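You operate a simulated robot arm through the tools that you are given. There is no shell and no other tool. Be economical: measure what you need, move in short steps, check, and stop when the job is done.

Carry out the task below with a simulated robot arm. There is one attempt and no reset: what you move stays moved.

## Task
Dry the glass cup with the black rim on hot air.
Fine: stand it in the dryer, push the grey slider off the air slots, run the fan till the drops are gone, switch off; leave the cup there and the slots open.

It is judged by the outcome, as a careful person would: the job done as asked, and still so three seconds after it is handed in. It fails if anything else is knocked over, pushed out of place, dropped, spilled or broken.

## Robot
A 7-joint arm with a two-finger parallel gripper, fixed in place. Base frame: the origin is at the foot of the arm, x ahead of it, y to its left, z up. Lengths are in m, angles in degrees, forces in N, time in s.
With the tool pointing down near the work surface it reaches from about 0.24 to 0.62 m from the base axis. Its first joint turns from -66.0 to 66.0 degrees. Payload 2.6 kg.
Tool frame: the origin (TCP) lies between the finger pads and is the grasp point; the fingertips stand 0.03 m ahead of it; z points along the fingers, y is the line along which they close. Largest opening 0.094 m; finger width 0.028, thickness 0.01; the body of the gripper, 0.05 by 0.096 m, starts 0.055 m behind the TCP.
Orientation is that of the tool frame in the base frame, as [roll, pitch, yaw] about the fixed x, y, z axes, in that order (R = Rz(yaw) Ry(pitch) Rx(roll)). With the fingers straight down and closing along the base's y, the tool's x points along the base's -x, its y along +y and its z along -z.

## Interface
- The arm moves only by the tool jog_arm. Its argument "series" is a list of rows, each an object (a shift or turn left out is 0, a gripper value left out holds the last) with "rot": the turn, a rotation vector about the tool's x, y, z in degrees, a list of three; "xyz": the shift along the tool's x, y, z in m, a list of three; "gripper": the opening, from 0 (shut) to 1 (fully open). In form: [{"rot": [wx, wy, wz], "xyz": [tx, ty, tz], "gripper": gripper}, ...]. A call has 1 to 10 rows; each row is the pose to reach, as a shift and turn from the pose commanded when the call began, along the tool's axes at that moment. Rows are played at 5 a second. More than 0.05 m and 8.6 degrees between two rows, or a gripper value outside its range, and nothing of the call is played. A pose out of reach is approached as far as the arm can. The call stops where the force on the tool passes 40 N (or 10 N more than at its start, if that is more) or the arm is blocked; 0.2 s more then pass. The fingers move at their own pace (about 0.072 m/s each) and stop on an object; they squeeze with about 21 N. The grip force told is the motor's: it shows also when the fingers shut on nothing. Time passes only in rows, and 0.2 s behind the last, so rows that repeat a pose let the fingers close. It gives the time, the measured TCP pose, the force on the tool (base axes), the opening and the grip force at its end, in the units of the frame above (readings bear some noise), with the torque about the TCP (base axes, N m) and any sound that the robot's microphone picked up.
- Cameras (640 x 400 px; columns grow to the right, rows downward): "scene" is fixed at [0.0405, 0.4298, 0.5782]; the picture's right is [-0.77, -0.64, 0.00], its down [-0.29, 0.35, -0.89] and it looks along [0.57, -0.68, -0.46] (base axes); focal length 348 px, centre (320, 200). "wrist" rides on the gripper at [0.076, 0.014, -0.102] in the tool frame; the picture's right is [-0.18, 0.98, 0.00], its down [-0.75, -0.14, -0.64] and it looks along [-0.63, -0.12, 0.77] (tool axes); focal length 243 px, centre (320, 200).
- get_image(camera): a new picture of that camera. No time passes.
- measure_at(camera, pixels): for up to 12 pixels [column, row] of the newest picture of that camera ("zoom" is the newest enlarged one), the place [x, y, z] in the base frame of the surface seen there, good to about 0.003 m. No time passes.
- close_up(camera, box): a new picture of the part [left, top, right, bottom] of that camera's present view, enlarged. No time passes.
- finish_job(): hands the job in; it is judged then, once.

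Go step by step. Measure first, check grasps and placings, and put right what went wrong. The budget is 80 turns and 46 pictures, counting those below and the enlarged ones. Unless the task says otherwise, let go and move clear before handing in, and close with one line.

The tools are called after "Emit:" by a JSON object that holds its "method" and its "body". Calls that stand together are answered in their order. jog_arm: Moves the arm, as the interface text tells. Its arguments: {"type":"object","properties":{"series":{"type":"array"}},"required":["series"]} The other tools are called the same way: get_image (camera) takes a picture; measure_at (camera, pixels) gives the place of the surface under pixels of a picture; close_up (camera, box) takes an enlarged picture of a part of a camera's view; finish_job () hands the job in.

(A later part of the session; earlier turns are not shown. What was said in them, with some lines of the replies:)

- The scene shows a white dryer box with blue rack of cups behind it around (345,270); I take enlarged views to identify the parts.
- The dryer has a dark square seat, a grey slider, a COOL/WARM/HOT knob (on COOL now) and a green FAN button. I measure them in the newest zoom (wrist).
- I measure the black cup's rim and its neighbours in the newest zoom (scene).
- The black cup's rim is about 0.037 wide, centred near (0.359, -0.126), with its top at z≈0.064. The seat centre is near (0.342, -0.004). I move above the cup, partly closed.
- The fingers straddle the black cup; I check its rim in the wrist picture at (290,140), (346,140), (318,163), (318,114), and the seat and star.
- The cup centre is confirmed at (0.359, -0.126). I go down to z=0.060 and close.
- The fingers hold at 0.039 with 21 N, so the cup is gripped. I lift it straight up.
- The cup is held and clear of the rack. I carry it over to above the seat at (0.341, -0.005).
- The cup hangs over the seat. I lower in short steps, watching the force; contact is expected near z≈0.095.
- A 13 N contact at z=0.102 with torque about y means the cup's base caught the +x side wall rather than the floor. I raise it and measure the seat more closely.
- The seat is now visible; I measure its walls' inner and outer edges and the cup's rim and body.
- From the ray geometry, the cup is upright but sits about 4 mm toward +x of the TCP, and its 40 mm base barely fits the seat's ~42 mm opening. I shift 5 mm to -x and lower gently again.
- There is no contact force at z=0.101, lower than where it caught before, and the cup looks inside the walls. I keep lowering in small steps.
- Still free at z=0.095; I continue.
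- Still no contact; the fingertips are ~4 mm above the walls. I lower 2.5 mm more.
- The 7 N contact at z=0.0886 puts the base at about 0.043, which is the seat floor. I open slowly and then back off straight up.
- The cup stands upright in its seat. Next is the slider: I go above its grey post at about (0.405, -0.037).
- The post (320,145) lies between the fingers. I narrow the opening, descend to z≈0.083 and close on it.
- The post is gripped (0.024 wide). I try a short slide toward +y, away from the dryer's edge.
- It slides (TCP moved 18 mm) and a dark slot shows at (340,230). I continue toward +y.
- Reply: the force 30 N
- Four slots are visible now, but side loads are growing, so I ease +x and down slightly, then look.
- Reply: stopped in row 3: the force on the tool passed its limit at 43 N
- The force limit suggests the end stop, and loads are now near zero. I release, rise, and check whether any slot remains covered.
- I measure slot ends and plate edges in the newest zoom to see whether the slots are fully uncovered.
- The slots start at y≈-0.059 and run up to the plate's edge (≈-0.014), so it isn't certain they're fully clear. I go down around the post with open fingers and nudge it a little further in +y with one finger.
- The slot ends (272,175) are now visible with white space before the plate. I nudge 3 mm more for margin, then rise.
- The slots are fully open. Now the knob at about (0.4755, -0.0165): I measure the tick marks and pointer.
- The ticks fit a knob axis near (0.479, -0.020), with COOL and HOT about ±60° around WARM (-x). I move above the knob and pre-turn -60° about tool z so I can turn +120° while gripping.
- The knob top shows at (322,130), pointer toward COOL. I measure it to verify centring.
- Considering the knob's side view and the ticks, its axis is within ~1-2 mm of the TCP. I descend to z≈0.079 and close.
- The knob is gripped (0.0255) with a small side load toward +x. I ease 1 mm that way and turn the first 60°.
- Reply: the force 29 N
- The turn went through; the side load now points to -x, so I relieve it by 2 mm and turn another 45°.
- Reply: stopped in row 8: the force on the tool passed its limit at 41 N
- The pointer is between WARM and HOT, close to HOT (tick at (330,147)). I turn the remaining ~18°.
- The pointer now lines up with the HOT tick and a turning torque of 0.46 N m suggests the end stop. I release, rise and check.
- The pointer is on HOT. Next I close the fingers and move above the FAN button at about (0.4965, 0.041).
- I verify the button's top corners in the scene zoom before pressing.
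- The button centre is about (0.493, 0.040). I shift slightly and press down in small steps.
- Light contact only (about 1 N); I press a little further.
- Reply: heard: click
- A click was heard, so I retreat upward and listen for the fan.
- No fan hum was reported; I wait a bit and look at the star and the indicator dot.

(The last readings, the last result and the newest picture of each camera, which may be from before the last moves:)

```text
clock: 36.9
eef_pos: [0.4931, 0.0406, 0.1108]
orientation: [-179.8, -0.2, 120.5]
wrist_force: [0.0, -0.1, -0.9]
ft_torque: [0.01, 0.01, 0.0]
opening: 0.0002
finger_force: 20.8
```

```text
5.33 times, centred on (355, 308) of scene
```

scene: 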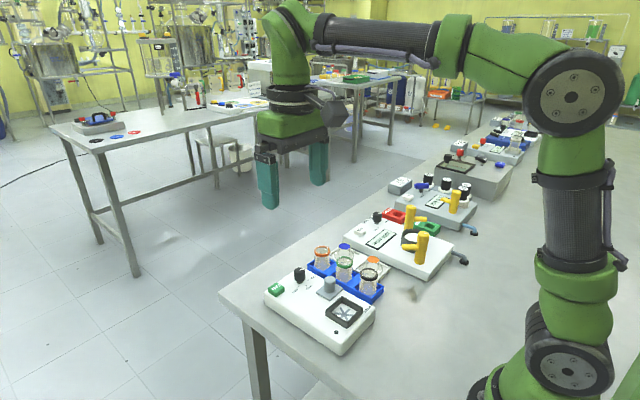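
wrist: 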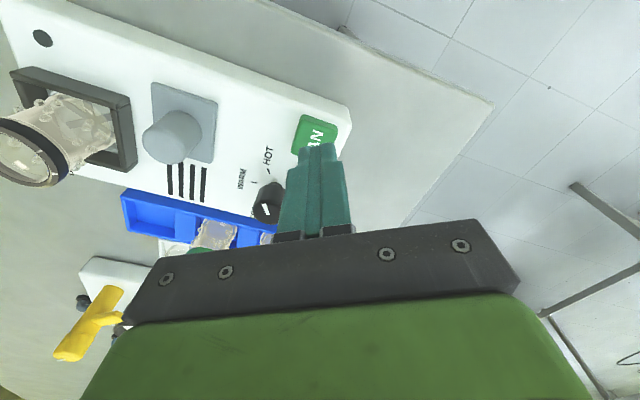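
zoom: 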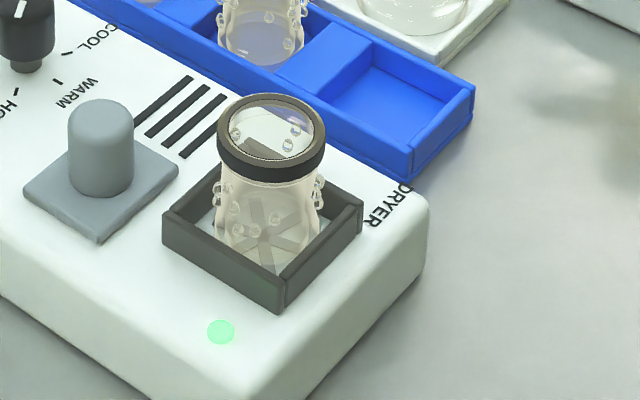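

The indicator at (220,331) is green, so the fan runs. I wait for the drops to dry.

Emit:
{"method": "jog_arm", "body": {"series": [{}, {}, {}, {}, {}, {}, {}, {}, {}, {}]}}

Emit:
{"method": "jog_arm", "body": {"series": [{}, {}, {}, {}, {}, {}, {}, {}, {}, {}]}}

Emit:
{"method": "jog_arm", "body": {"series": [{}, {}, {}, {}, {}, {}, {}, {}, {}, {}]}}

Emit:
{"method": "close_up", "body": {"camera": "scene", "box": [315, 270, 395, 345]}}

```text
clock: 39.1
eef_pos: [0.4943, 0.0396, 0.111]
orientation: [-179.9, -0.1, 120.6]
wrist_force: [0.3, -0.4, 0.6]
ft_torque: [0.01, -0.01, -0.01]
opening: 0.0002
finger_force: 21.1
```

```text
clock: 41.3
eef_pos: [0.493, 0.0401, 0.1103]
orientation: [-179.9, -0.1, 120.5]
wrist_force: [0.0, 0.0, 0.0]
ft_torque: [0.01, 0.0, 0.0]
opening: 0.0
finger_force: 20.9
```

```text
clock: 43.5
eef_pos: [0.4944, 0.039, 0.1107]
orientation: [-179.9, -0.1, 120.6]
wrist_force: [0.1, 0.2, -0.4]
ft_torque: [0.0, 0.0, 0.03]
opening: 0.0001
finger_force: 21.1
```

```text
5.33 times, centred on (355, 308) of scene
```

zoom: 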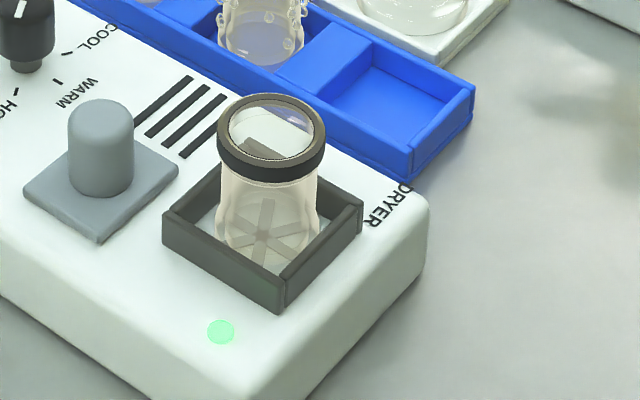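

The drops facing the scene camera are gone; I check the other side from the wrist camera before switching off.

Emit:
{"method": "close_up", "body": {"camera": "wrist", "box": [0, 60, 160, 200]}}

```text
2.86 times, centred on (80, 130) of wrist
```

zoom: 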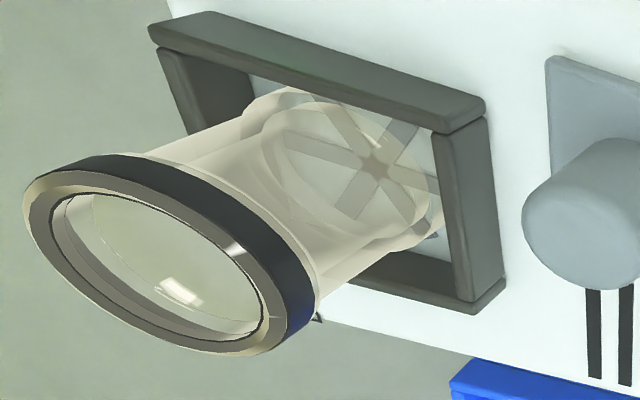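

The cup is dry from both sides. I press the button again to switch off, then retreat.

Emit:
{"method": "jog_arm", "body": {"series": [{"xyz": [0, 0, 0.015]}, {"xyz": [0, 0, 0.025]}, {"xyz": [0, 0, 0.0275]}, {"xyz": [0, 0, 0.03]}, {"xyz": [0, 0, 0.03]}]}}

```text
clock: 44.7
eef_pos: [0.493, 0.0401, 0.0803]
orientation: [179.9, -0.1, 120.5]
wrist_force: [0.7, 1.2, 1.4]
ft_torque: [-0.02, -0.05, 0.03]
opening: 0.0
finger_force: 20.9
heard: click
```

Clicked again; I move up clear and check the lamp.

Emit:
{"method": "jog_arm", "body": {"series": [{"xyz": [0, 0, -0.03]}, {"xyz": [0, 0, -0.07]}, {"xyz": [0, 0, -0.1]}, {"xyz": [0, 0, -0.1]}, {"xyz": [0, 0, -0.1]}, {"xyz": [0, 0, -0.1]}, {"xyz": [0, 0, -0.1]}]}}

Emit:
{"method": "close_up", "body": {"camera": "scene", "box": [260, 220, 410, 350]}}

```text
clock: 46.3
eef_pos: [0.4957, 0.0405, 0.1801]
orientation: [-179.9, 0.0, 120.5]
wrist_force: [0.0, -0.6, 0.0]
ft_torque: [0.03, 0.02, 0.0]
opening: 0.0002
finger_force: 20.6
```

```text
3.08 times, centred on (335, 285) of scene
```

zoom: 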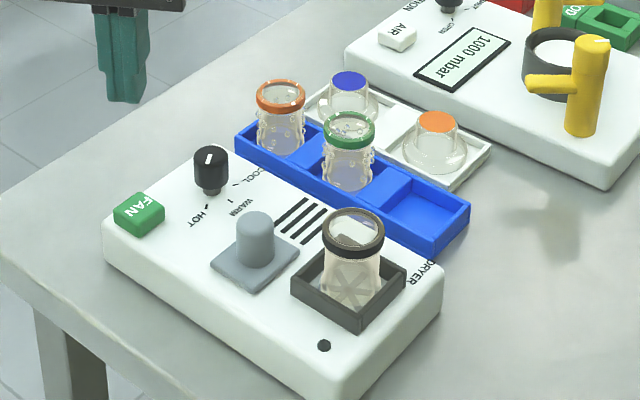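

The lamp at (323,345) is dark, the cup stands dry in the seat, the slots are open and nothing else has moved. I hand in.

Emit:
{"method": "finish_job", "body": {}}

```text
The job is handed in.
```

The black-rimmed cup was dried on HOT until no drops showed. It still stands in the dryer, with the fan switched off and the air slots open.
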